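You operate a simulated robot arm through the tools that you are given. There is no shell and no other tool.

You are at the controls of a simulated two-armed robot. One attempt, no reset.

Task
Bring the air up to 4 bar: bowl valve shut, oiler cap shut, inlet on.
Fine: valve and cap are shut before the inlet goes on; then set the regulator by its gauge.

It is judged by the outcome, as a careful person would: the job done as asked, and still so three seconds after it is handed in. It fails if anything else is knocked over, pushed out of place, dropped, spilled or broken. Lids that push on must go on centred and level and be pressed home; caps that screw on are set level and turned clockwise until they are tight.

Robot
Two 7-joint arms with two-finger parallel grippers on one trunk that stands fixed in place. Base frame: the origin is at the foot of the trunk, x ahead of it, y to its left, z up. Units: mm, degrees, N and s.
The left shoulder is at [20, 170, 1403], the right one opposite. With the tool pointing down near the work surface each hand reaches from about 100 to 620 mm from the base axis, measured 20 degrees to its own side. Payload 3.8 kg a hand.
Tool frame (each hand has its own): the origin (TCP) lies between the finger pads and is the grasp point; the fingertips stand 30 mm ahead of it; z points along the fingers, y is the line along which they close. The gripper opens to 110 mm. The fingers are 20 mm wide and 10 mm thick; the gripper's body (48 by 112 mm) begins 55 mm behind the TCP.
Orientation is told as [roll, pitch, yaw] about the base's x, y, z axes, in that order, counted from this pose: with the fingers straight down and closing along the base's y, the tool's x points along the base's -x, its y along +y and its z along -z.

Tools
- The arms move only by the tool servo_tool. It takes "left_motion", "right_motion" or both (then of equal length, played together; a hand with none holds still); each is a list of rows, each an object (a shift or turn left out is 0, a gripper value left out holds the last) with "offset": the shift along the base's x, y, z in mm, a list of three; "delta_rot": the turn, a rotation vector about the base's x, y, z in degrees, a list of three; "grip": the gripper command, from -1 (fully open) to 1 (shut), values between in proportion. In form: [{"offset": [tx, ty, tz], "delta_rot": [wx, wy, wz], "grip": grip}, ...]. A call has 1 to 20 rows; each row shifts and turns the commanded pose from where the row before left it. Rows are played at 5 a second. More than 50 mm and 8.6 degrees between two rows, or a gripper value outside its range, and nothing of the call is played. A pose out of reach is approached as far as the arm can. The call stops where the force on the tool passes 50 N (or 10 N more than at its start, if that is more) or the arm is blocked; 0.2 s more then pass. The fingers move at their own pace (about 72 mm/s each) and stop on an object; they squeeze with about 24 N. The grip force told is the motor's: it shows also when the fingers shut on nothing. Time passes only in rows, and 0.2 s behind the last, so rows that do not move let the fingers close. It gives the time, the measured TCP pose, the force on the tool (base axes), the opening and the grip force at its end, in the units of the frame above (readings bear some noise), with the torque about the TCP (base axes, N m) and any sound that the robot's microphone picked up, and new pictures: "show" is both (left out), scene, wrist or none (wrist: the cameras of the hands that moved).
- Cameras (640 x 400 px; columns grow to the right, rows downward): "scene" is now at [91.6, -53.5, 1560.7]; the picture's right is [-0.60, -0.80, 0.00], its down [-0.41, 0.30, -0.86] and it looks along [0.69, -0.51, -0.51] (base axes); focal length 237 px, centre (320, 200). "left" rides on the left gripper at [72, -17, -103] in its tool frame; the picture's right is [0.23, 0.97, 0.00], its down [-0.76, 0.18, -0.62] and it looks along [-0.61, 0.14, 0.78] (tool axes); focal length 222 px, centre (320, 200). "right" rides on the right gripper at [72, 17, -103] in its tool frame; the picture's right is [-0.23, 0.97, 0.00], its down [-0.76, -0.18, -0.62] and it looks along [-0.61, -0.14, 0.78] (tool axes); focal length 222 px, centre (320, 200). There is no depth. A picture from a camera that has moved, and an enlarged one, comes with that camera's place and axes in the base frame and with its lens.
- slide_trunk(by): slides the trunk up (or, below 0, down) by that many mm; the arms and the scene camera ride with it, the base frame stays. It gives what a move gives, with no picture.
- aim_head(pan, tilt): turns the head with the scene camera to pan (to the left, within 80 degrees either way) and tilt (down, from -29 to 69), counted from straight ahead of the robot. It gives what a move gives, and a new picture of the scene camera.
- close_up(camera, box): a new picture of the part [left, top, right, bottom] of that camera's present view, enlarged. No time passes.
- hand_in(): hands the job in; it is judged then, once.

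Nothing tells you positions but the pictures and the camera data. Unless the task says otherwise, let go and move clear before handing in.

The tools are called as a command line: name --argument value ..., lists and objects as JSON in quotes. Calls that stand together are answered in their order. servo_tool: Moves the arms, as the interface text tells. Its arguments: {"type":"object","properties":{"left_motion":{"type":"array"},"right_motion":{"type":"array"},"show":{"type":"string","enum":["both","scene","wrist","none"]}},"required":[]} The other tools are called the same way: slide_trunk (by) slides the trunk up or down; aim_head (pan, tilt) turns the head that bears the scene camera; close_up (camera, box) takes an enlarged picture of a part of a camera's view; hand_in () hands the job in.

At the start:

```text
time_s: 0.0
left_tool_pos: [351.7, -61.9, 1406.9]
left_orientation: [-0.2, -0.1, 0.1]
left_force: [1.2, -0.6, -0.6]
left_wrist_torque: [-0.01, 0.01, 0.01]
left_finger_gap: 110.2
left_grip_force: 0.0
right_tool_pos: [314.3, -488.0, 1463.3]
right_orientation: [-0.2, -0.1, 0.0]
right_force: [0.6, 0.0, 0.9]
right_wrist_torque: [-0.03, -0.01, 0.01]
right_finger_gap: 109.7
right_grip_force: 0.1
trunk travel left (down, up): [-500.0, 70.0]
head pan, tilt: [-36.6, 30.3]
```

scene: 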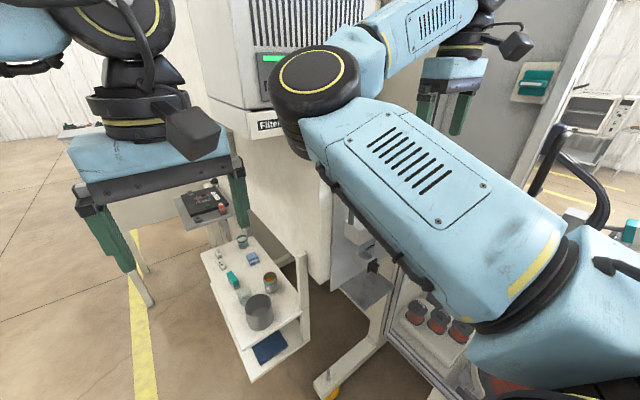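
right: 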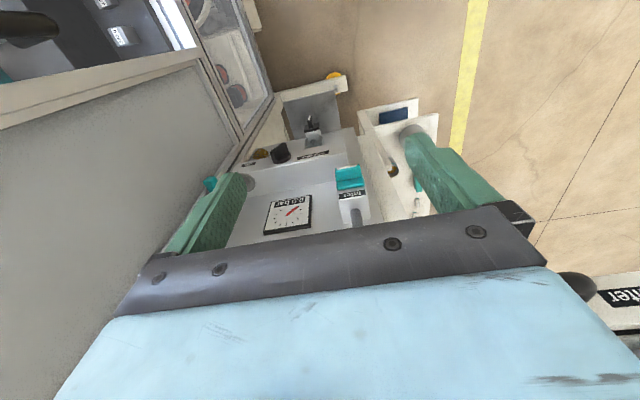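
left: 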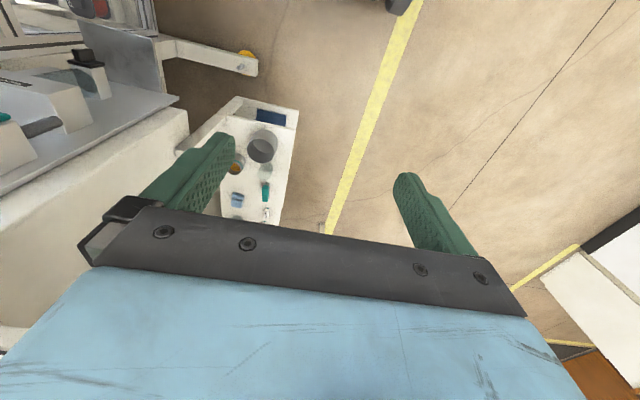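

The right wrist camera shows a panel with a gauge, a teal lever and a few knobs; the scene camera is mostly blocked by the right arm. I'll enlarge the views first to identify the parts.

close_up --camera "right" --box '[180, 60, 460, 250]'

close_up --camera "scene" --box '[180, 170, 480, 400]'

close_up --camera "left" --box '[0, 0, 320, 220]'

```text
2.11 times, centred on (320, 155) of right
camera zoom: at [240.3, -470.8, 1568.0], right [0.23, 0.97, 0.0], down [0.76, -0.18, 0.62], along [0.61, -0.14, -0.78], focal length 468 px, centre (320, 295)
```

zoom: 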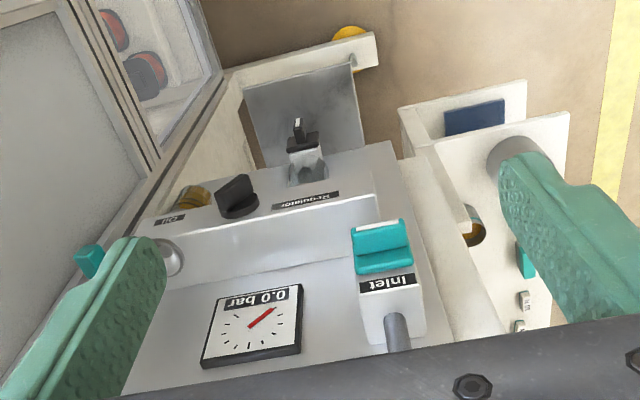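

```text
1.74 times, centred on (330, 285) of scene
camera zoom: at [91.6, -53.5, 1560.7], right [-0.6, -0.8, 0.0], down [-0.41, 0.3, -0.86], along [0.69, -0.51, -0.51], focal length 412 px, centre (303, 52)
```

zoom: 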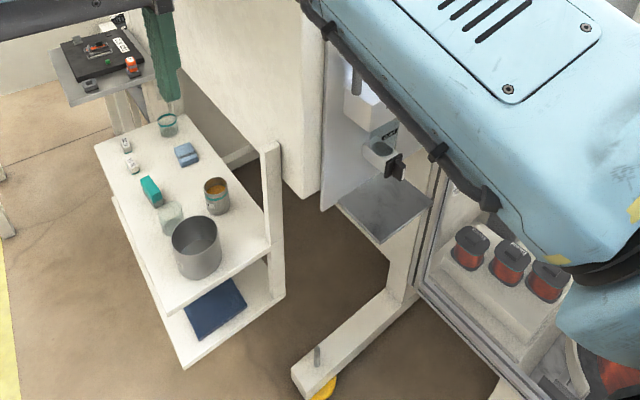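

```text
1.82 times, centred on (160, 110) of left
camera zoom: at [278.5, -80.0, 1509.6], right [-0.23, 0.97, 0.0], down [0.76, 0.18, 0.62], along [0.61, 0.14, -0.78], focal length 404 px, centre (611, 364)
```

zoom: 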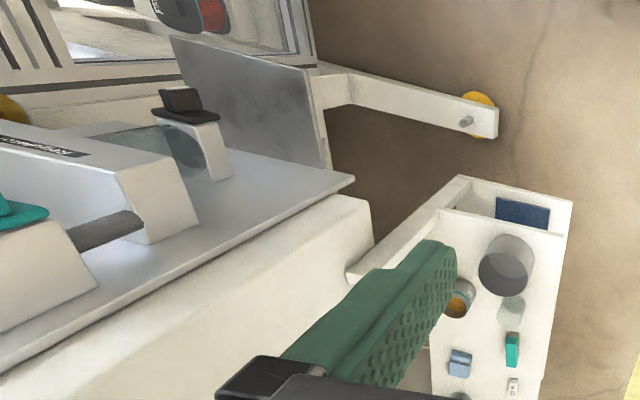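

The panel (inlet lever, gauge, regulator knob, oiler, bowl drain) stands ahead and to the right, roughly x 460, y −470. I'll turn the head to survey around it before moving anything.

aim_head --pan -60 --tilt 35

aim_head --pan -20 --tilt 25

```text
time_s: 0.9
left_tool_pos: [350.9, -61.3, 1406.1]
left_orientation: [-0.1, 0.0, 0.1]
left_force: [-0.1, -0.4, -0.6]
left_wrist_torque: [0.0, -0.02, 0.0]
left_finger_gap: 110.2
left_grip_force: 0.1
right_tool_pos: [314.2, -487.8, 1463.1]
right_orientation: [-0.2, 0.0, 0.0]
right_force: [-0.4, 0.1, 0.0]
right_wrist_torque: [0.0, -0.01, 0.04]
right_finger_gap: 110.0
right_grip_force: 0.0
trunk travel left (down, up): [-500.0, 70.0]
head pan, tilt: [-60.0, 35.0]
camera scene: at [63.3, -75.9, 1553.5], right [-0.87, -0.5, 0.0], down [-0.29, 0.5, -0.82], along [0.41, -0.71, -0.57], focal length 237 px, centre (320, 200)
```

scene: 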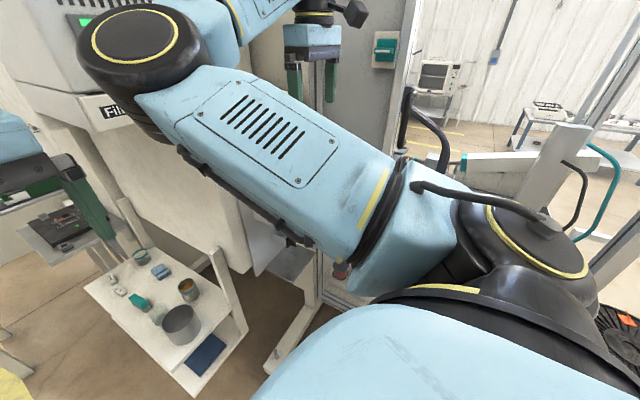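

```text
time_s: 1.9
left_tool_pos: [351.8, -63.6, 1406.1]
left_orientation: [-0.1, 0.0, 0.2]
left_force: [-1.1, 0.2, 0.1]
left_wrist_torque: [0.05, 0.01, -0.01]
left_finger_gap: 110.0
left_grip_force: 0.1
right_tool_pos: [313.5, -487.9, 1463.1]
right_orientation: [-0.1, 0.0, 0.0]
right_force: [0.2, -0.1, -0.4]
right_wrist_torque: [0.0, 0.02, -0.02]
right_finger_gap: 110.0
right_grip_force: 0.1
trunk travel left (down, up): [-500.0, 70.0]
head pan, tilt: [-20.0, 25.0]
camera scene: at [105.8, -31.3, 1569.2], right [-0.34, -0.94, 0.0], down [-0.4, 0.14, -0.91], along [0.85, -0.31, -0.42], focal length 237 px, centre (320, 200)
```

scene: 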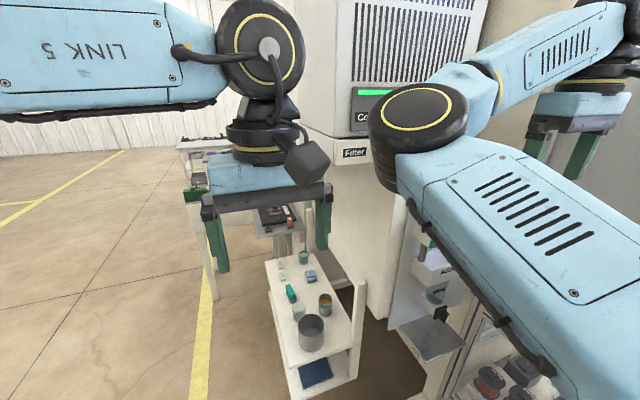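

The white panel stands right of the compressor, with a right forearm in front of it from the head camera. I'll pull the right hand back and pitch it forward in small steps, so that its wrist camera looks more squarely at the panel.

servo_tool --right_motion '[{"offset": [-15, 0, -10], "delta_rot": [0, -8, 0]}, {"offset": [-15, 0, -10], "delta_rot": [0, -8, 0]}, {"offset": [-15, 0, -10], "delta_rot": [0, -8, 0]}, {"offset": [-15, 0, -10], "delta_rot": [0, -8, 0]}]' --show "both"

```text
time_s: 2.9
left_tool_pos: [350.9, -62.2, 1407.1]
left_orientation: [0.0, -0.1, 0.1]
left_force: [-1.0, -0.1, 0.3]
left_wrist_torque: [0.03, -0.02, 0.0]
left_finger_gap: 110.1
left_grip_force: 0.1
right_tool_pos: [250.7, -489.5, 1423.8]
right_orientation: [-0.1, -32.2, 0.0]
right_force: [-0.1, 0.0, 0.3]
right_wrist_torque: [0.01, -0.01, 0.0]
right_finger_gap: 109.9
right_grip_force: 0.0
trunk travel left (down, up): [-500.0, 70.0]
head pan, tilt: [-20.0, 25.0]
camera scene: at [104.9, -31.8, 1569.3], right [-0.34, -0.94, 0.0], down [-0.4, 0.14, -0.91], along [0.85, -0.31, -0.42], focal length 237 px, centre (320, 200)
camera right: at [134.5, -472.7, 1473.9], right [0.19, 0.97, 0.12], down [0.31, -0.18, 0.93], along [0.93, -0.14, -0.34], focal length 222 px, centre (320, 200)
```

scene: 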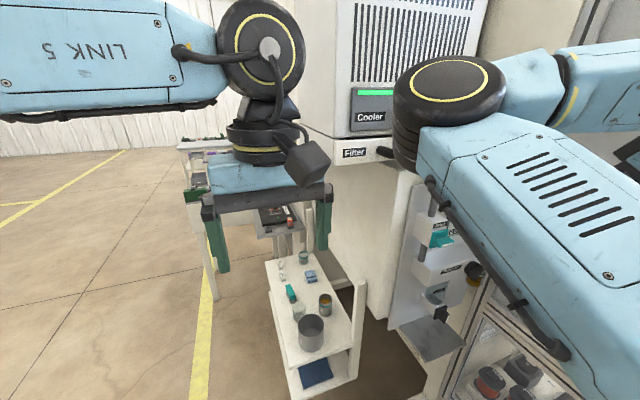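
right: 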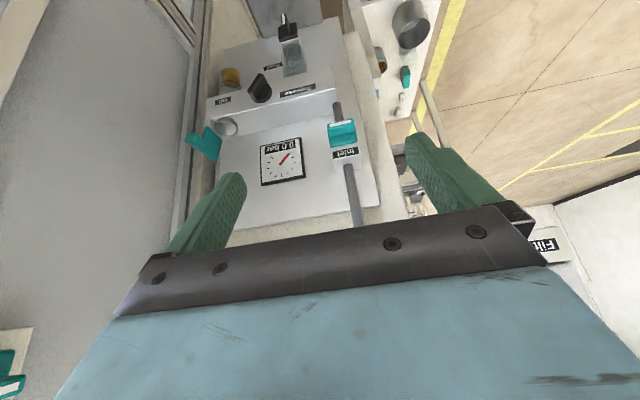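

close_up --camera "right" --box '[180, 0, 420, 200]'

close_up --camera "scene" --box '[370, 160, 530, 370]'

```text
2.00 times, centred on (300, 100) of right
camera zoom: at [134.5, -472.7, 1473.9], right [0.19, 0.97, 0.12], down [0.31, -0.18, 0.93], along [0.93, -0.14, -0.34], focal length 444 px, centre (360, 400)
```

zoom: 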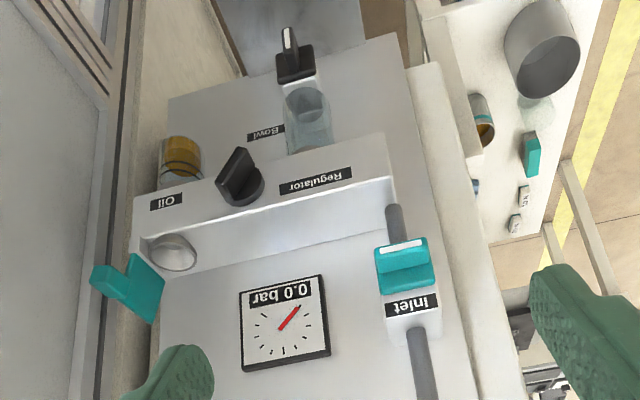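

```text
1.90 times, centred on (450, 265) of scene
camera zoom: at [104.9, -31.8, 1569.3], right [-0.34, -0.94, 0.0], down [-0.4, 0.14, -0.91], along [0.85, -0.31, -0.42], focal length 452 px, centre (72, 76)
```

zoom: 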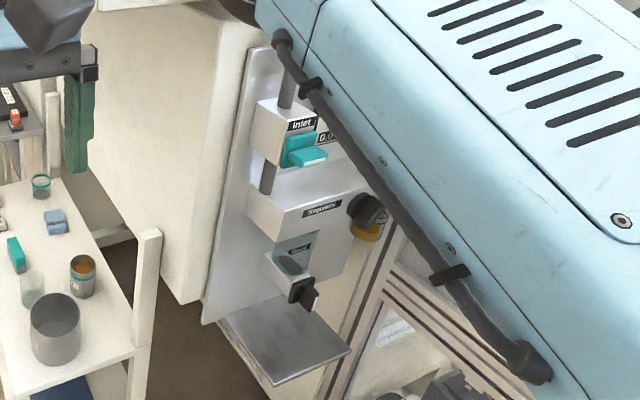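

The panel faces me: inlet lever at upper left (~462,−467,1228), gauge (~494,−590,1255), regulator knob (~437,−603,1125), oiler at right (~500,−709,1122), bowl drain at the bottom (~472,−552,930). I'll move the right hand partway toward the oiler side to look closer.

servo_tool --right_motion '[{"offset": [10, -25, -25]}, {"offset": [10, -25, -25]}, {"offset": [10, -25, -25]}, {"offset": [10, -20, -25]}]' --show "both"

```text
time_s: 3.9
left_tool_pos: [352.0, -63.5, 1405.2]
left_orientation: [0.0, 0.0, 0.1]
left_force: [-0.2, -0.8, 0.6]
left_wrist_torque: [0.0, -0.01, 0.0]
left_finger_gap: 110.0
left_grip_force: 0.1
right_tool_pos: [294.2, -585.6, 1320.3]
right_orientation: [0.1, -31.9, -0.1]
right_force: [0.0, -0.6, -0.6]
right_wrist_torque: [0.0, -0.01, -0.01]
right_finger_gap: 109.9
right_grip_force: 0.0
trunk travel left (down, up): [-500.0, 70.0]
head pan, tilt: [-20.0, 25.0]
camera scene: at [106.0, -32.5, 1569.2], right [-0.34, -0.94, 0.0], down [-0.4, 0.15, -0.91], along [0.85, -0.31, -0.42], focal length 237 px, centre (320, 200)
camera right: at [176.7, -568.2, 1370.5], right [0.19, 0.97, 0.12], down [0.32, -0.18, 0.93], along [0.93, -0.14, -0.34], focal length 222 px, centre (320, 200)
```

scene: 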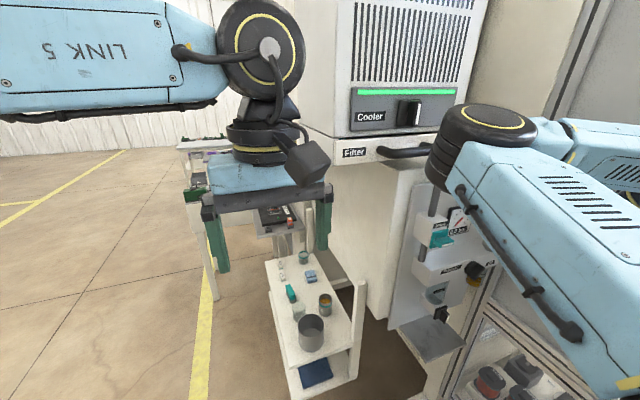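
right: 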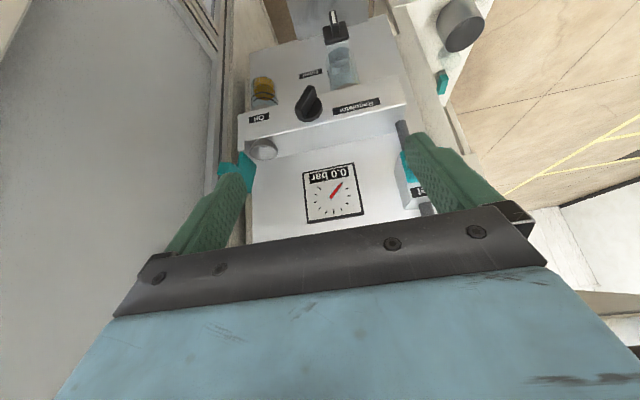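

The view is improving; the oiler with its round top is at lower left of the panel picture. I move a bit farther right and down for a close look at the cap.

servo_tool --right_motion '[{"offset": [5, -25, -25]}, {"offset": [5, -25, -25]}, {"offset": [0, -20, -20]}]' --show "both"

close_up --camera "right" --box '[200, 40, 440, 220]'

close_up --camera "scene" --box '[380, 160, 540, 370]'

```text
time_s: 4.7
left_tool_pos: [351.5, -63.6, 1405.9]
left_orientation: [0.0, -0.1, 0.1]
left_force: [-0.2, -0.9, 0.6]
left_wrist_torque: [-0.02, -0.01, 0.0]
left_finger_gap: 110.0
left_grip_force: 0.0
right_tool_pos: [302.0, -653.2, 1253.3]
right_orientation: [0.1, -32.1, 0.0]
right_force: [0.0, -0.5, -0.6]
right_wrist_torque: [0.01, -0.03, 0.04]
right_finger_gap: 109.9
right_grip_force: 0.1
trunk travel left (down, up): [-500.0, 70.0]
head pan, tilt: [-20.0, 25.0]
camera scene: at [105.5, -32.0, 1569.3], right [-0.34, -0.94, 0.0], down [-0.4, 0.14, -0.91], along [0.85, -0.31, -0.42], focal length 237 px, centre (320, 200)
camera right: at [184.5, -637.1, 1303.3], right [0.19, 0.97, 0.12], down [0.31, -0.18, 0.93], along [0.93, -0.14, -0.34], focal length 222 px, centre (320, 200)
```

scene: 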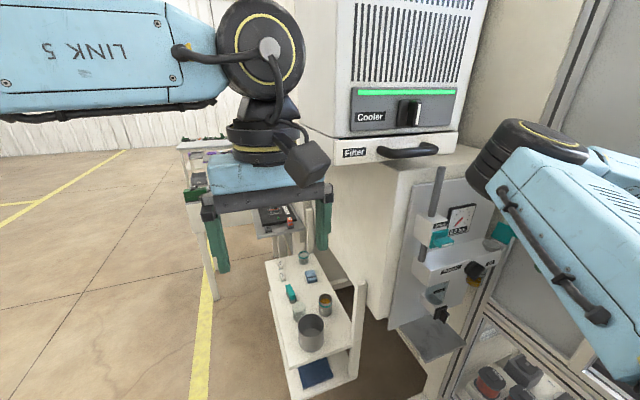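
right: 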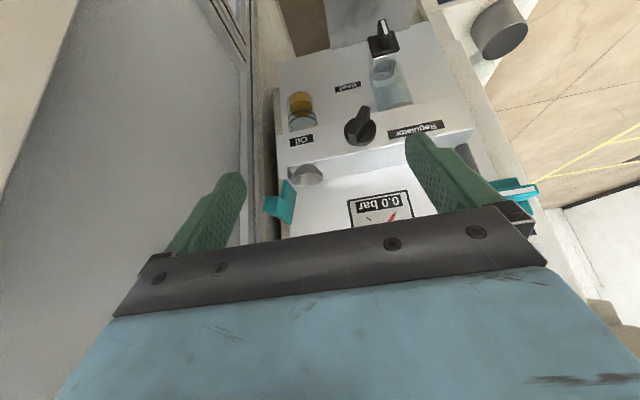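

```text
2.22 times, centred on (320, 130) of right
camera zoom: at [184.5, -637.1, 1303.3], right [0.19, 0.97, 0.12], down [0.31, -0.18, 0.93], along [0.93, -0.14, -0.34], focal length 494 px, centre (320, 356)
```

zoom: 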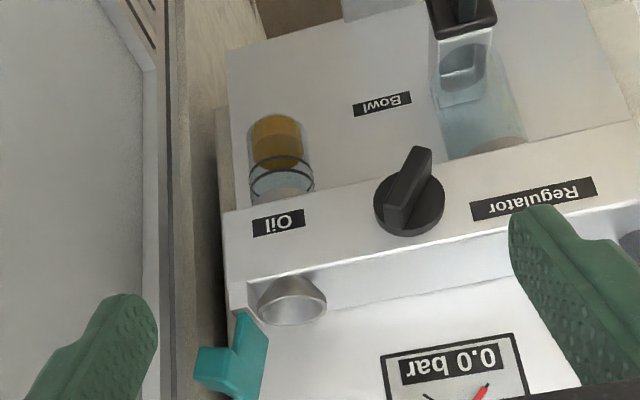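

```text
1.90 times, centred on (460, 265) of scene
camera zoom: at [105.5, -32.0, 1569.3], right [-0.34, -0.94, 0.0], down [-0.4, 0.14, -0.91], along [0.85, -0.31, -0.42], focal length 452 px, centre (53, 76)
```

zoom: 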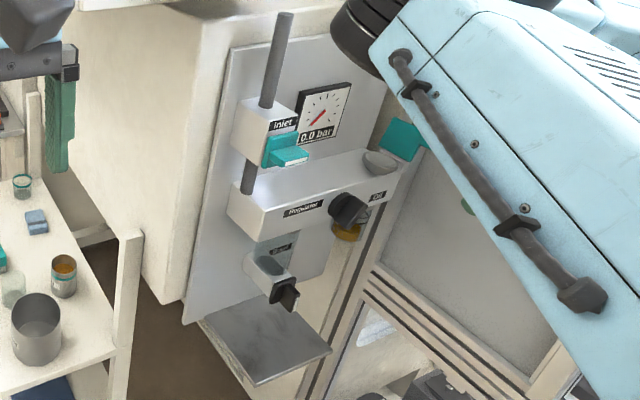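

The oiler has a silver filler cup with a teal hinged lid standing open at its right side (hinge near y −715, lid centre ≈ 466,−724,1195), and a grey wall runs along y ≈ −781. I'll enlarge the bowl valve and the lid to judge their state.

close_up --camera "scene" --box '[425, 270, 485, 330]'

close_up --camera "scene" --box '[410, 190, 520, 270]'

close_up --camera "right" --box '[340, 10, 430, 110]'

```text
6.67 times, centred on (455, 300) of scene
camera zoom: at [105.5, -32.0, 1569.3], right [-0.34, -0.94, 0.0], down [-0.4, 0.14, -0.91], along [0.85, -0.31, -0.42], focal length 1580 px, centre (-580, -467)
```

zoom: 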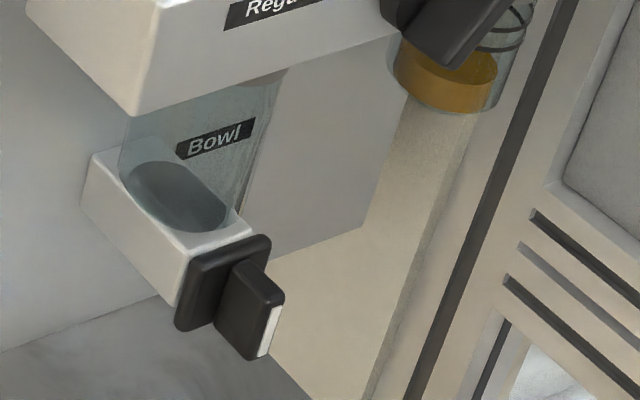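

```text
5.00 times, centred on (465, 230) of scene
camera zoom: at [105.5, -32.0, 1569.3], right [-0.34, -0.94, 0.0], down [-0.4, 0.14, -0.91], along [0.85, -0.31, -0.42], focal length 1185 px, centre (-405, 50)
```

zoom: 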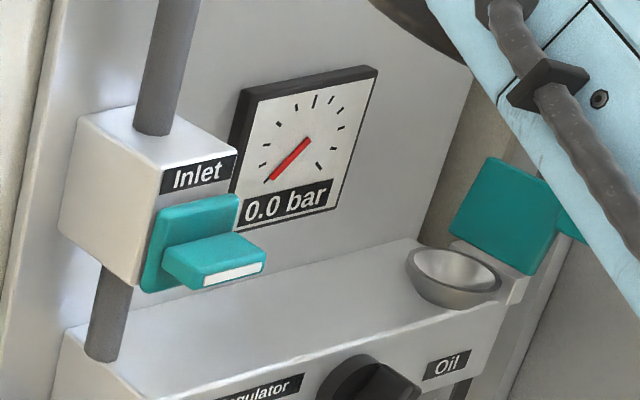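

```text
4.00 times, centred on (385, 60) of right
camera zoom: at [184.5, -637.1, 1303.3], right [0.19, 0.97, 0.12], down [0.31, -0.18, 0.93], along [0.93, -0.14, -0.34], focal length 888 px, centre (60, 760)
```

zoom: 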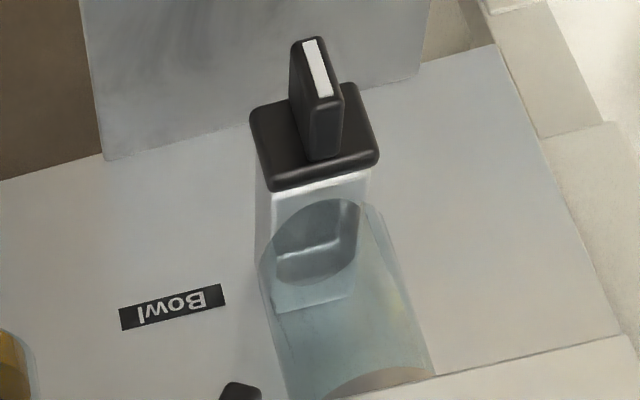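

The bowl valve's handle stands upright (in line with its drain, so open) and the inlet's lies crosswise (shut); both turn about an axis facing me. First comes the oiler lid, so I move a little nearer for a clear look at its tab.

servo_tool --right_motion '[{"offset": [10, -15, 0]}, {"offset": [10, -10, 0]}]' --show "both"

close_up --camera "right" --box '[220, 120, 360, 220]'

```text
time_s: 5.3
left_tool_pos: [351.6, -62.4, 1406.4]
left_orientation: [0.0, 0.0, 0.1]
left_force: [0.0, -0.7, 0.4]
left_wrist_torque: [-0.01, 0.01, -0.01]
left_finger_gap: 109.8
left_grip_force: 0.1
right_tool_pos: [320.7, -678.5, 1253.9]
right_orientation: [-0.1, -32.0, -0.1]
right_force: [0.3, -0.1, 0.4]
right_wrist_torque: [0.01, 0.01, 0.05]
right_finger_gap: 109.9
right_grip_force: 0.1
trunk travel left (down, up): [-500.0, 70.0]
head pan, tilt: [-20.0, 25.0]
camera scene: at [105.9, -31.4, 1569.2], right [-0.34, -0.94, 0.0], down [-0.4, 0.14, -0.91], along [0.85, -0.31, -0.42], focal length 237 px, centre (320, 200)
camera right: at [204.2, -660.9, 1304.4], right [0.19, 0.97, 0.12], down [0.32, -0.18, 0.93], along [0.93, -0.14, -0.34], focal length 222 px, centre (320, 200)
```

scene: 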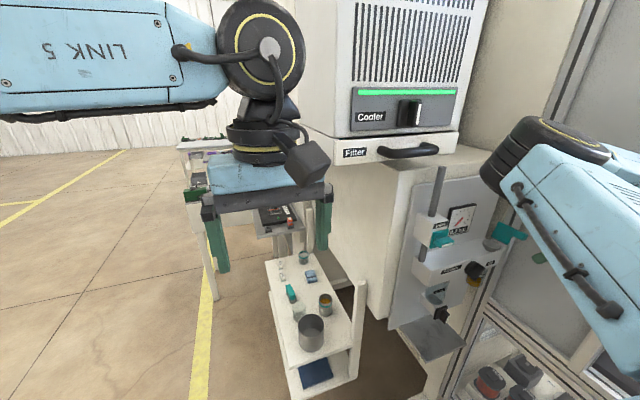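
right: 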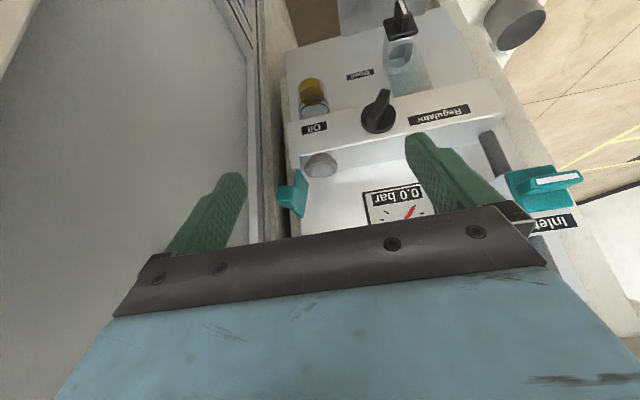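

```text
4.00 times, centred on (290, 170) of right
camera zoom: at [204.2, -660.9, 1304.4], right [0.19, 0.97, 0.12], down [0.32, -0.18, 0.93], along [0.93, -0.14, -0.34], focal length 888 px, centre (440, 320)
```

zoom: 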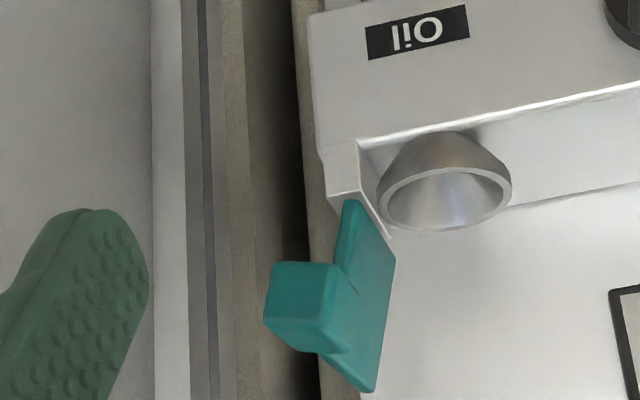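

The lid is a small upright plate (z ≈ 1170–1222) with a block tab facing the wall. I'll bring the open right hand forward above it so the right-hand finger passes behind the plate's top edge, above the tab.

servo_tool --right_motion '[{"offset": [15, -2, 8]}, {"offset": [20, -2, 0]}, {"offset": [20, 0, 0]}, {"offset": [20, 0, 0]}]' --show "both"

close_up --camera "scene" --box '[430, 180, 560, 280]'

close_up --camera "right" --box '[200, 60, 400, 220]'

```text
time_s: 6.3
left_tool_pos: [351.8, -62.8, 1405.9]
left_orientation: [-0.1, -0.1, 0.2]
left_force: [0.6, -0.6, 0.4]
left_wrist_torque: [0.03, 0.0, 0.03]
left_finger_gap: 110.0
left_grip_force: 0.0
right_tool_pos: [398.6, -682.1, 1263.4]
right_orientation: [-0.1, -31.9, 0.1]
right_force: [0.5, 0.3, -0.2]
right_wrist_torque: [0.03, 0.02, 0.02]
right_finger_gap: 109.8
right_grip_force: 0.0
trunk travel left (down, up): [-500.0, 70.0]
head pan, tilt: [-20.0, 25.0]
camera scene: at [106.3, -31.3, 1569.2], right [-0.34, -0.94, 0.0], down [-0.4, 0.14, -0.91], along [0.85, -0.31, -0.42], focal length 237 px, centre (320, 200)
camera right: at [281.9, -664.1, 1314.5], right [0.19, 0.97, 0.12], down [0.32, -0.18, 0.93], along [0.93, -0.14, -0.34], focal length 222 px, centre (320, 200)
```

scene: 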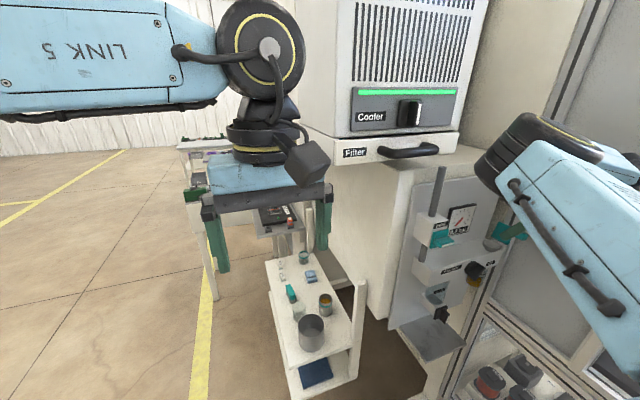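
right: 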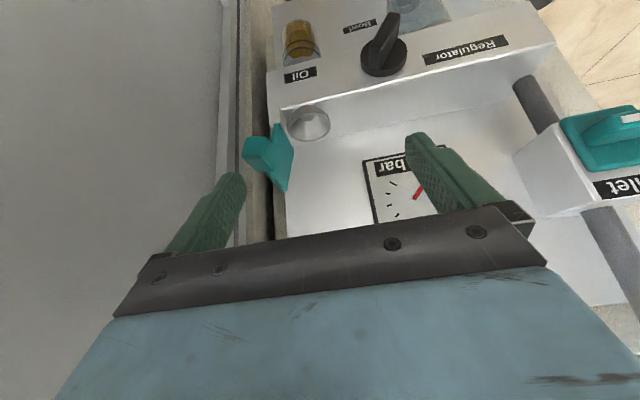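

```text
4.00 times, centred on (495, 230) of scene
camera zoom: at [106.3, -31.3, 1569.2], right [-0.34, -0.94, 0.0], down [-0.4, 0.14, -0.91], along [0.85, -0.31, -0.42], focal length 948 px, centre (-380, 80)
```

zoom: 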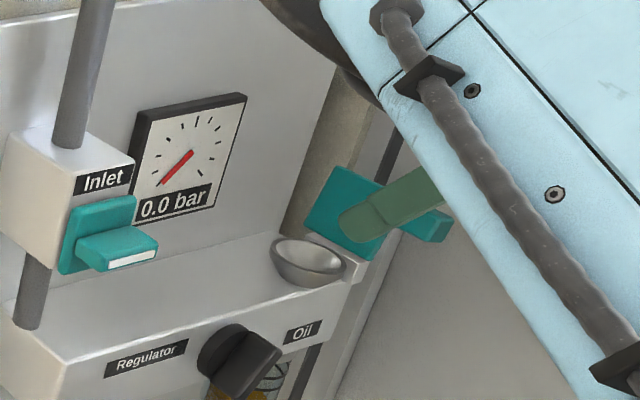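

```text
2.50 times, centred on (300, 140) of right
camera zoom: at [281.9, -664.1, 1314.5], right [0.19, 0.97, 0.12], down [0.32, -0.18, 0.93], along [0.93, -0.14, -0.34], focal length 555 px, centre (370, 350)
```

zoom: 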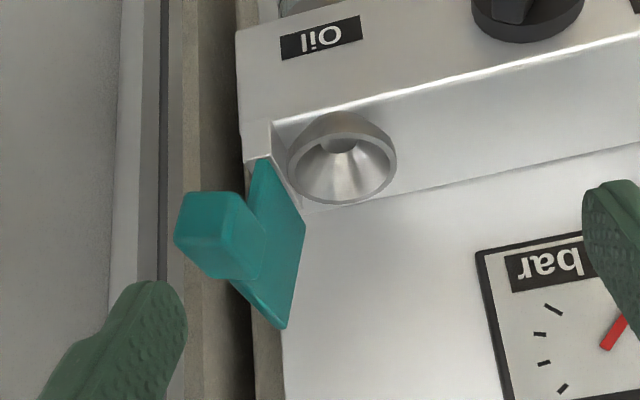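

The lid plate's top edge lies near y −731, z 1222, leaning slightly outward, with the tab topping out near z 1205. I'll shift 7 mm toward the wall, go forward to x 450, lower to about z 1242 and check.

servo_tool --right_motion '[{"offset": [0, -7, 0]}, {"offset": [25, 0, 0]}, {"offset": [26, 0, 0]}, {"offset": [0, 0, -10]}, {"offset": [0, 0, -10]}]' --show "wrist"

close_up --camera "right" --box '[200, 60, 400, 220]'

close_up --camera "scene" --box '[430, 180, 560, 280]'

```text
time_s: 7.5
left_tool_pos: [352.9, -61.5, 1405.1]
left_orientation: [-0.1, 0.0, 0.1]
left_force: [0.6, 0.1, 0.4]
left_wrist_torque: [0.0, 0.0, 0.03]
left_finger_gap: 109.9
left_grip_force: 0.1
right_tool_pos: [452.9, -687.7, 1242.1]
right_orientation: [0.0, -32.1, 0.0]
right_force: [0.6, 0.1, 0.8]
right_wrist_torque: [0.01, 0.04, -0.02]
right_finger_gap: 109.8
right_grip_force: 0.2
trunk travel left (down, up): [-500.0, 70.0]
head pan, tilt: [-20.0, 25.0]
camera right: at [335.1, -670.7, 1292.6], right [0.19, 0.97, 0.12], down [0.32, -0.18, 0.93], along [0.93, -0.14, -0.34], focal length 222 px, centre (320, 200)
```

right: 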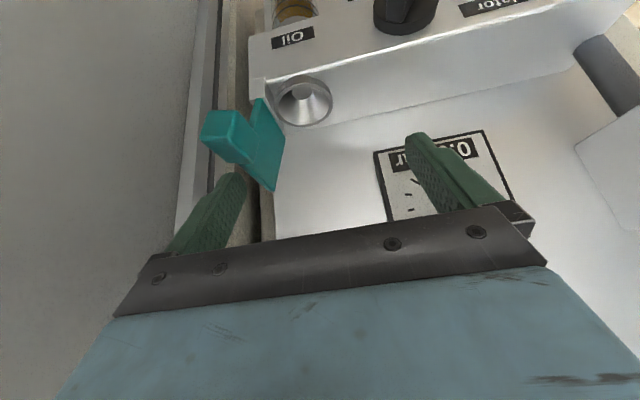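

```text
2.50 times, centred on (300, 140) of right
camera zoom: at [335.1, -670.7, 1292.6], right [0.19, 0.97, 0.12], down [0.32, -0.18, 0.93], along [0.93, -0.14, -0.34], focal length 555 px, centre (370, 350)
```

zoom: 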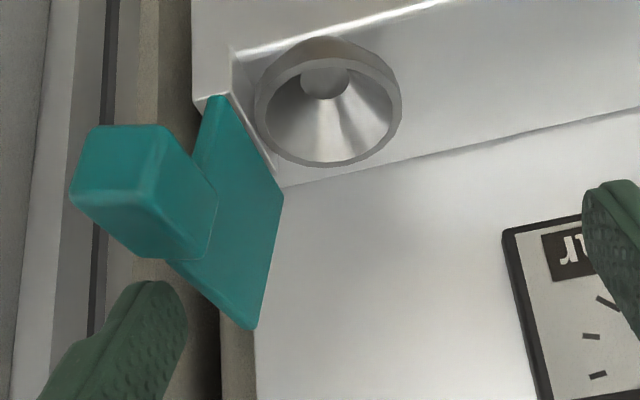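

```text
4.00 times, centred on (495, 230) of scene
camera zoom: at [106.0, -31.3, 1569.2], right [-0.34, -0.94, 0.0], down [-0.4, 0.14, -0.91], along [0.85, -0.31, -0.42], focal length 948 px, centre (-380, 80)
```

zoom: 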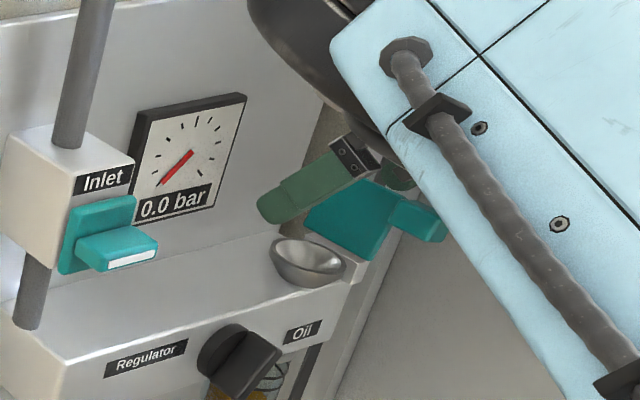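

The tab turns out to be a front handle (x ≈ 421–442) beside the plate, and the right finger now sits just behind the plate's outer face. I lower 14 mm and sweep toward +y to swing the lid over.

servo_tool --right_motion '[{"offset": [0, 0, -7]}, {"offset": [0, 0, -7]}, {"offset": [0, 7, 0]}, {"offset": [0, 7, 0]}, {"offset": [0, 7, 0]}, {"offset": [0, 7, 0]}]' --show "both"

close_up --camera "right" --box '[200, 60, 400, 220]'

close_up --camera "scene" --box '[430, 180, 560, 280]'

```text
time_s: 8.9
left_tool_pos: [354.7, -64.0, 1405.0]
left_orientation: [0.0, 0.1, -0.1]
left_force: [-0.4, -0.5, 0.4]
left_wrist_torque: [0.03, 0.0, 0.05]
left_finger_gap: 110.4
left_grip_force: 0.1
right_tool_pos: [454.1, -664.5, 1229.6]
right_orientation: [-0.9, -32.3, 0.5]
right_force: [22.7, -26.4, 23.4]
right_wrist_torque: [-2.94, 0.33, 0.73]
right_finger_gap: 110.2
right_grip_force: 0.1
trunk travel left (down, up): [-500.0, 70.0]
head pan, tilt: [-20.0, 25.0]
camera scene: at [108.4, -33.3, 1569.2], right [-0.34, -0.94, 0.0], down [-0.4, 0.15, -0.91], along [0.85, -0.31, -0.42], focal length 237 px, centre (320, 200)
camera right: at [336.4, -646.9, 1278.5], right [0.19, 0.98, 0.11], down [0.31, -0.17, 0.94], along [0.93, -0.15, -0.33], focal length 222 px, centre (320, 200)
```

scene: 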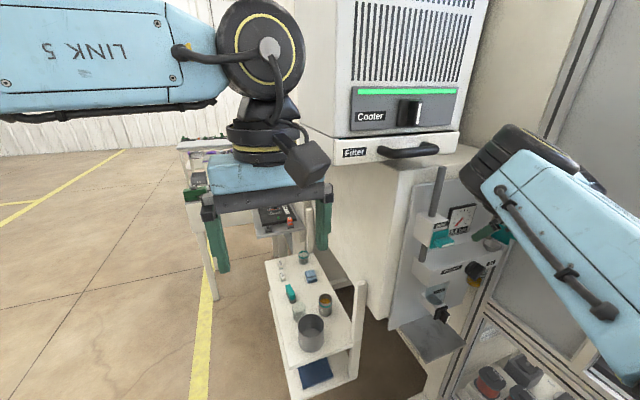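
right: 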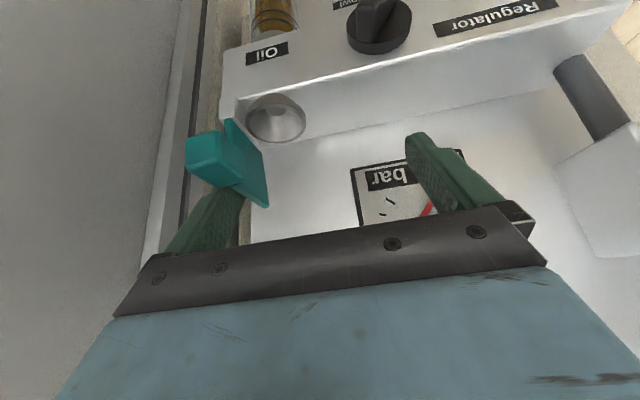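

```text
2.50 times, centred on (300, 140) of right
camera zoom: at [336.4, -646.9, 1278.5], right [0.19, 0.98, 0.11], down [0.31, -0.17, 0.94], along [0.93, -0.15, -0.33], focal length 555 px, centre (370, 350)
```

zoom: 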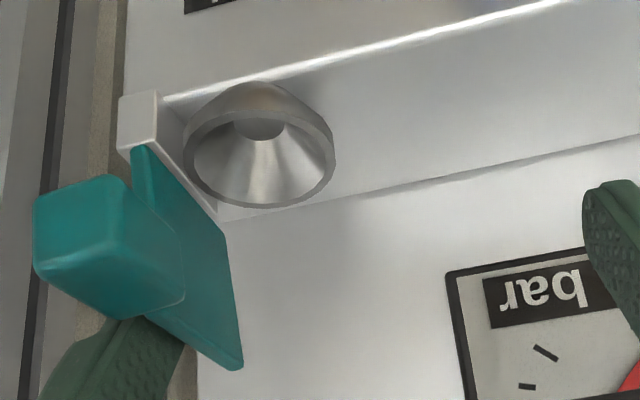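

```text
4.00 times, centred on (495, 230) of scene
camera zoom: at [108.4, -33.3, 1569.2], right [-0.34, -0.94, 0.0], down [-0.4, 0.15, -0.91], along [0.85, -0.31, -0.42], focal length 948 px, centre (-380, 80)
```

zoom: 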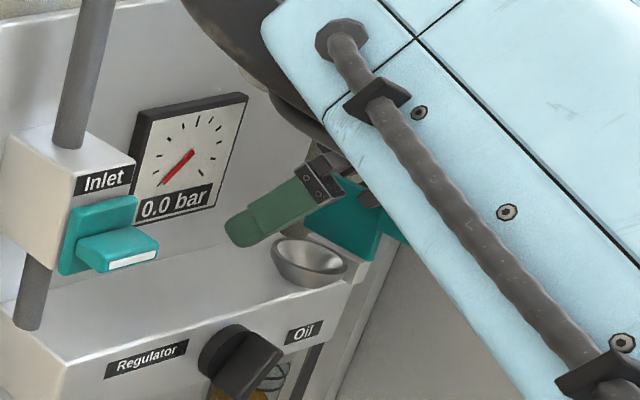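

The lid has swung about 20° and is now just past vertical, but the finger's rear edge seems to rub the handle block (x and z forces). I back off slightly, shift forward 8 mm to clear it, and push on.

servo_tool --right_motion '[{"offset": [0, -8, 0]}, {"offset": [8, 0, 0]}, {"offset": [0, 5, 0]}, {"offset": [0, 5, 0]}, {"offset": [0, 5, 0]}]' --show "wrist"

close_up --camera "right" --box '[200, 60, 400, 220]'

```text
time_s: 10.1
left_tool_pos: [351.3, -62.1, 1406.0]
left_orientation: [-0.1, 0.0, 0.1]
left_force: [0.3, 0.2, 0.0]
left_wrist_torque: [-0.01, 0.02, -0.02]
left_finger_gap: 109.8
left_grip_force: 0.1
right_tool_pos: [459.7, -653.6, 1226.6]
right_orientation: [0.2, -31.8, -0.2]
right_force: [-0.5, -0.9, 0.1]
right_wrist_torque: [-0.02, 0.01, 0.02]
right_finger_gap: 109.9
right_grip_force: 0.0
trunk travel left (down, up): [-500.0, 70.0]
head pan, tilt: [-20.0, 25.0]
camera right: at [342.0, -636.5, 1276.6], right [0.19, 0.97, 0.12], down [0.32, -0.18, 0.93], along [0.93, -0.14, -0.34], focal length 222 px, centre (320, 200)
```

right: 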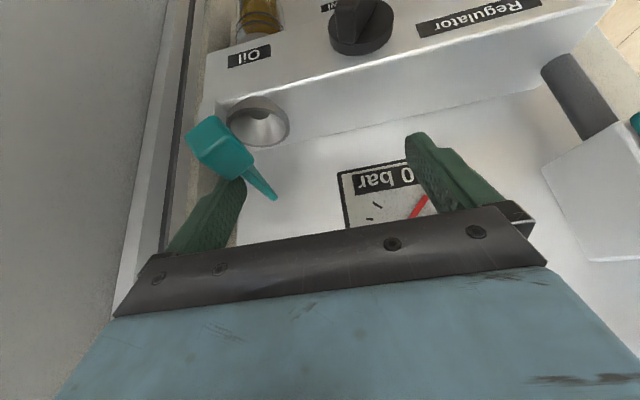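

```text
2.50 times, centred on (300, 140) of right
camera zoom: at [342.0, -636.5, 1276.6], right [0.19, 0.97, 0.12], down [0.32, -0.18, 0.93], along [0.93, -0.14, -0.34], focal length 555 px, centre (370, 350)
```

zoom: 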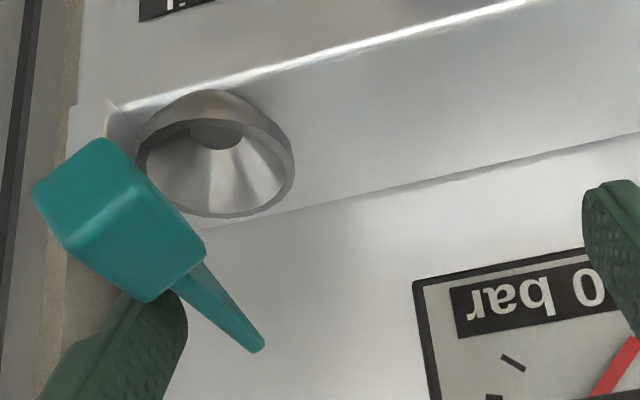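

The force is gone and the lid is leaning inward now. I continue sweeping toward +y.

servo_tool --right_motion '[{"offset": [0, 6, 0]}, {"offset": [0, 6, 0]}, {"offset": [0, 6, 0]}, {"offset": [0, 6, 0]}]' --show "wrist"

close_up --camera "right" --box '[180, 60, 380, 220]'

close_up --camera "scene" --box '[430, 180, 560, 280]'

```text
time_s: 11.1
left_tool_pos: [352.1, -60.9, 1405.0]
left_orientation: [-0.2, 0.0, 0.1]
left_force: [-0.2, -0.1, -0.4]
left_wrist_torque: [0.06, 0.0, -0.02]
left_finger_gap: 109.8
left_grip_force: 0.0
right_tool_pos: [459.0, -628.6, 1227.2]
right_orientation: [0.0, -32.1, 0.0]
right_force: [-0.2, -0.3, 0.2]
right_wrist_torque: [0.0, -0.01, -0.02]
right_finger_gap: 110.1
right_grip_force: 0.0
trunk travel left (down, up): [-500.0, 70.0]
head pan, tilt: [-20.0, 25.0]
camera right: at [340.9, -612.5, 1278.0], right [0.19, 0.97, 0.12], down [0.32, -0.18, 0.93], along [0.93, -0.14, -0.34], focal length 222 px, centre (320, 200)
```

right: 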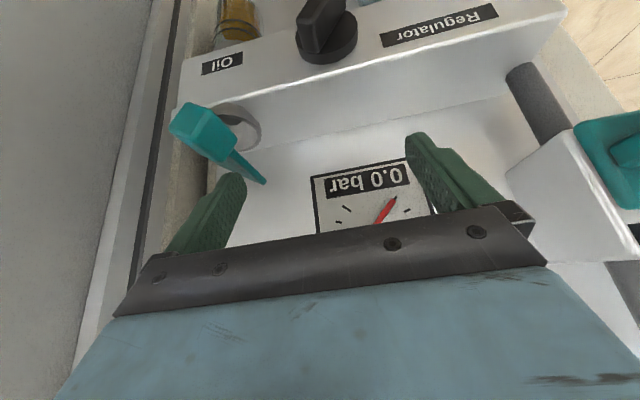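

```text
2.50 times, centred on (280, 140) of right
camera zoom: at [340.9, -612.5, 1278.0], right [0.19, 0.97, 0.12], down [0.32, -0.18, 0.93], along [0.93, -0.14, -0.34], focal length 555 px, centre (420, 350)
```

zoom: 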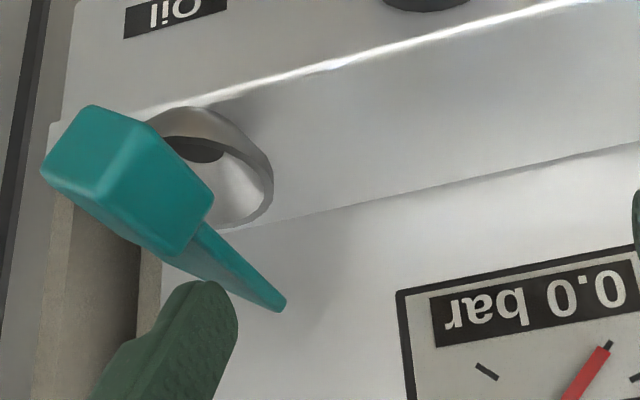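

```text
4.00 times, centred on (495, 230) of scene
camera zoom: at [105.8, -30.8, 1569.3], right [-0.34, -0.94, 0.0], down [-0.4, 0.14, -0.91], along [0.85, -0.31, -0.42], focal length 948 px, centre (-380, 80)
```

zoom: 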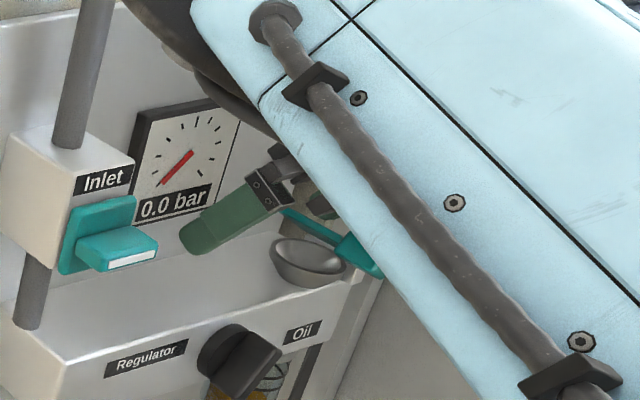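

The lid follows the finger. I keep sweeping while lowering a little so the finger stays on the plate.

servo_tool --right_motion '[{"offset": [0, 6, 0]}, {"offset": [0, 6, 0]}, {"offset": [0, 6, -2]}, {"offset": [0, 6, -2]}]' --show "wrist"

close_up --camera "right" --box '[150, 60, 350, 220]'

close_up --camera "scene" --box '[430, 180, 560, 280]'

```text
time_s: 12.1
left_tool_pos: [351.1, -63.5, 1406.6]
left_orientation: [-0.1, 0.0, 0.1]
left_force: [-0.9, 0.2, -1.0]
left_wrist_torque: [-0.02, 0.0, 0.0]
left_finger_gap: 110.3
left_grip_force: 0.1
right_tool_pos: [459.0, -605.6, 1224.6]
right_orientation: [0.0, -32.1, -0.1]
right_force: [-0.1, -0.3, -0.3]
right_wrist_torque: [-0.01, -0.02, 0.02]
right_finger_gap: 110.3
right_grip_force: 0.1
trunk travel left (down, up): [-500.0, 70.0]
head pan, tilt: [-20.0, 25.0]
camera right: at [340.8, -588.4, 1273.9], right [0.19, 0.97, 0.12], down [0.31, -0.18, 0.93], along [0.93, -0.14, -0.34], focal length 222 px, centre (320, 200)
```

right: 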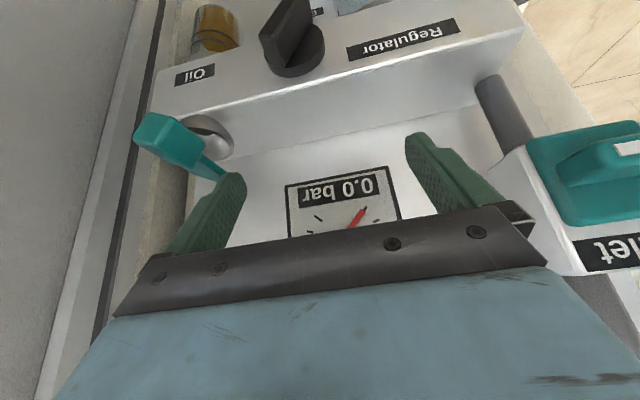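

```text
2.50 times, centred on (250, 140) of right
camera zoom: at [340.8, -588.4, 1273.9], right [0.19, 0.97, 0.12], down [0.31, -0.18, 0.93], along [0.93, -0.14, -0.34], focal length 555 px, centre (495, 350)
```

zoom: 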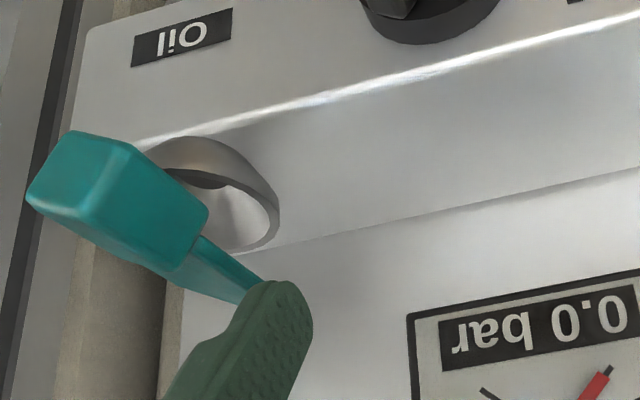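

```text
4.00 times, centred on (495, 230) of scene
camera zoom: at [105.9, -30.9, 1569.2], right [-0.34, -0.94, 0.0], down [-0.4, 0.14, -0.91], along [0.85, -0.31, -0.42], focal length 948 px, centre (-380, 80)
```

zoom: 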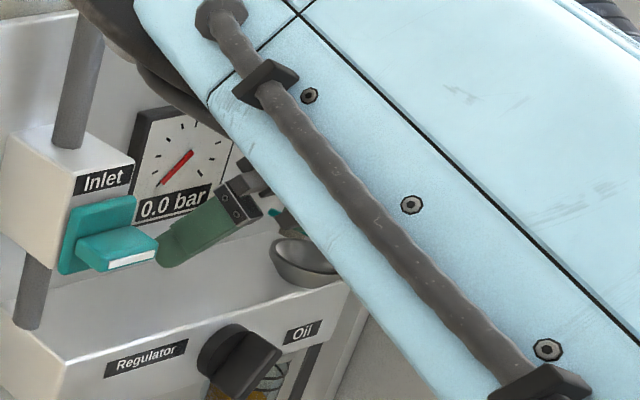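

The lid now rests about 24° above closed. I'll lift, close the fingers, come over the lid's free half and press it down.

servo_tool --right_motion '[{"offset": [0, 0, 25]}, {"offset": [0, 0, 25], "grip": 1}, {"offset": [-3, -25, 0], "grip": 1}, {"offset": [0, -27, 0], "grip": 1}, {"offset": [0, -28, 0], "grip": 1}, {"offset": [0, 0, -15], "grip": 1}, {"offset": [0, 0, -15], "grip": 1}, {"offset": [0, 0, -15], "grip": 1}]' --show "both"

close_up --camera "right" --box '[220, 60, 420, 220]'

```text
time_s: 13.9
left_tool_pos: [351.2, -62.0, 1406.1]
left_orientation: [0.0, 0.0, 0.0]
left_force: [0.3, 0.3, 0.3]
left_wrist_torque: [0.01, -0.01, 0.0]
left_finger_gap: 109.8
left_grip_force: 0.1
right_tool_pos: [454.6, -687.2, 1227.1]
right_orientation: [0.0, -32.0, -0.1]
right_force: [0.3, -0.3, -0.5]
right_wrist_torque: [0.02, 0.01, 0.01]
right_finger_gap: 0.1
right_grip_force: 24.6
trunk travel left (down, up): [-500.0, 70.0]
head pan, tilt: [-20.0, 25.0]
camera scene: at [106.0, -31.4, 1569.2], right [-0.34, -0.94, 0.0], down [-0.4, 0.14, -0.91], along [0.85, -0.31, -0.42], focal length 237 px, centre (320, 200)
camera right: at [337.1, -669.1, 1277.9], right [0.19, 0.97, 0.12], down [0.32, -0.18, 0.93], along [0.93, -0.14, -0.34], focal length 222 px, centre (320, 200)
```

scene: 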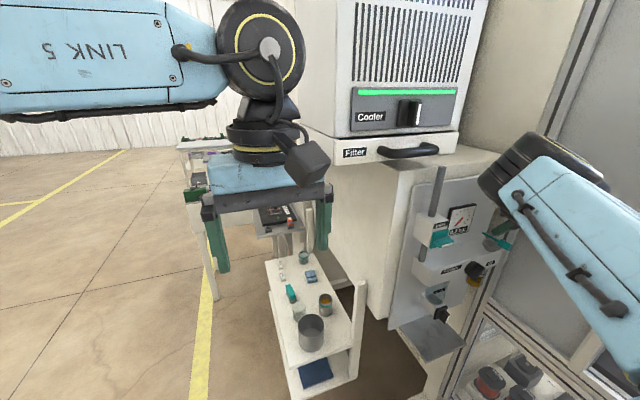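
right: 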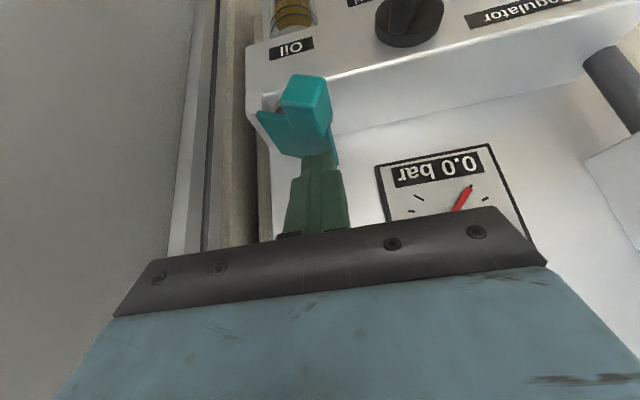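

```text
2.50 times, centred on (320, 140) of right
camera zoom: at [337.1, -669.1, 1277.9], right [0.19, 0.97, 0.12], down [0.32, -0.18, 0.93], along [0.93, -0.14, -0.34], focal length 555 px, centre (320, 350)
```

zoom: 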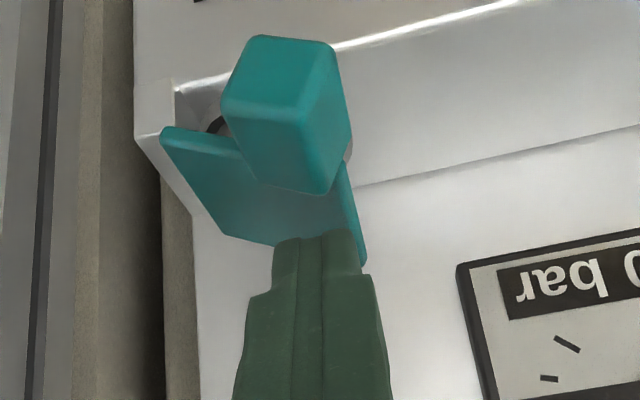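

The fingers are just above the lid, behind its handle block. Now I press it down in small steps.

servo_tool --right_motion '[{"offset": [2, 0, -5]}, {"offset": [2, 0, -5]}, {"offset": [0, 0, -5]}, {"offset": [0, 0, -4]}, {"offset": [0, 0, -3]}]' --show "wrist"

close_up --camera "right" --box '[220, 40, 420, 200]'

```text
time_s: 15.1
left_tool_pos: [352.2, -62.0, 1405.5]
left_orientation: [-0.1, 0.0, 0.0]
left_force: [-1.0, 1.0, -0.2]
left_wrist_torque: [-0.03, 0.02, -0.01]
left_finger_gap: 109.9
left_grip_force: 0.1
right_tool_pos: [459.6, -686.1, 1204.8]
right_orientation: [-0.2, -32.1, -0.1]
right_force: [0.0, 0.4, -0.1]
right_wrist_torque: [0.01, 0.0, 0.0]
right_finger_gap: 0.0
right_grip_force: 23.8
trunk travel left (down, up): [-500.0, 70.0]
head pan, tilt: [-20.0, 25.0]
camera right: at [341.4, -668.5, 1256.0], right [0.19, 0.97, 0.12], down [0.32, -0.18, 0.93], along [0.93, -0.14, -0.34], focal length 222 px, centre (320, 200)
```

right: 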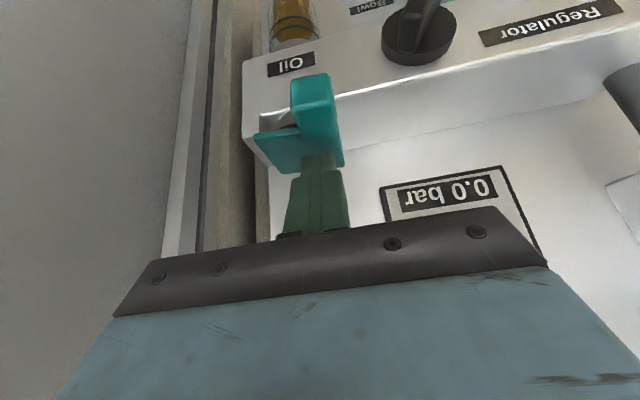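

```text
2.50 times, centred on (320, 120) of right
camera zoom: at [341.4, -668.5, 1256.0], right [0.19, 0.97, 0.12], down [0.32, -0.18, 0.93], along [0.93, -0.14, -0.34], focal length 555 px, centre (320, 400)
```

zoom: 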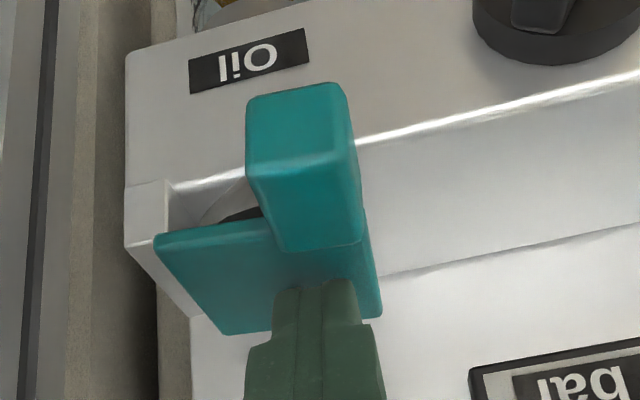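

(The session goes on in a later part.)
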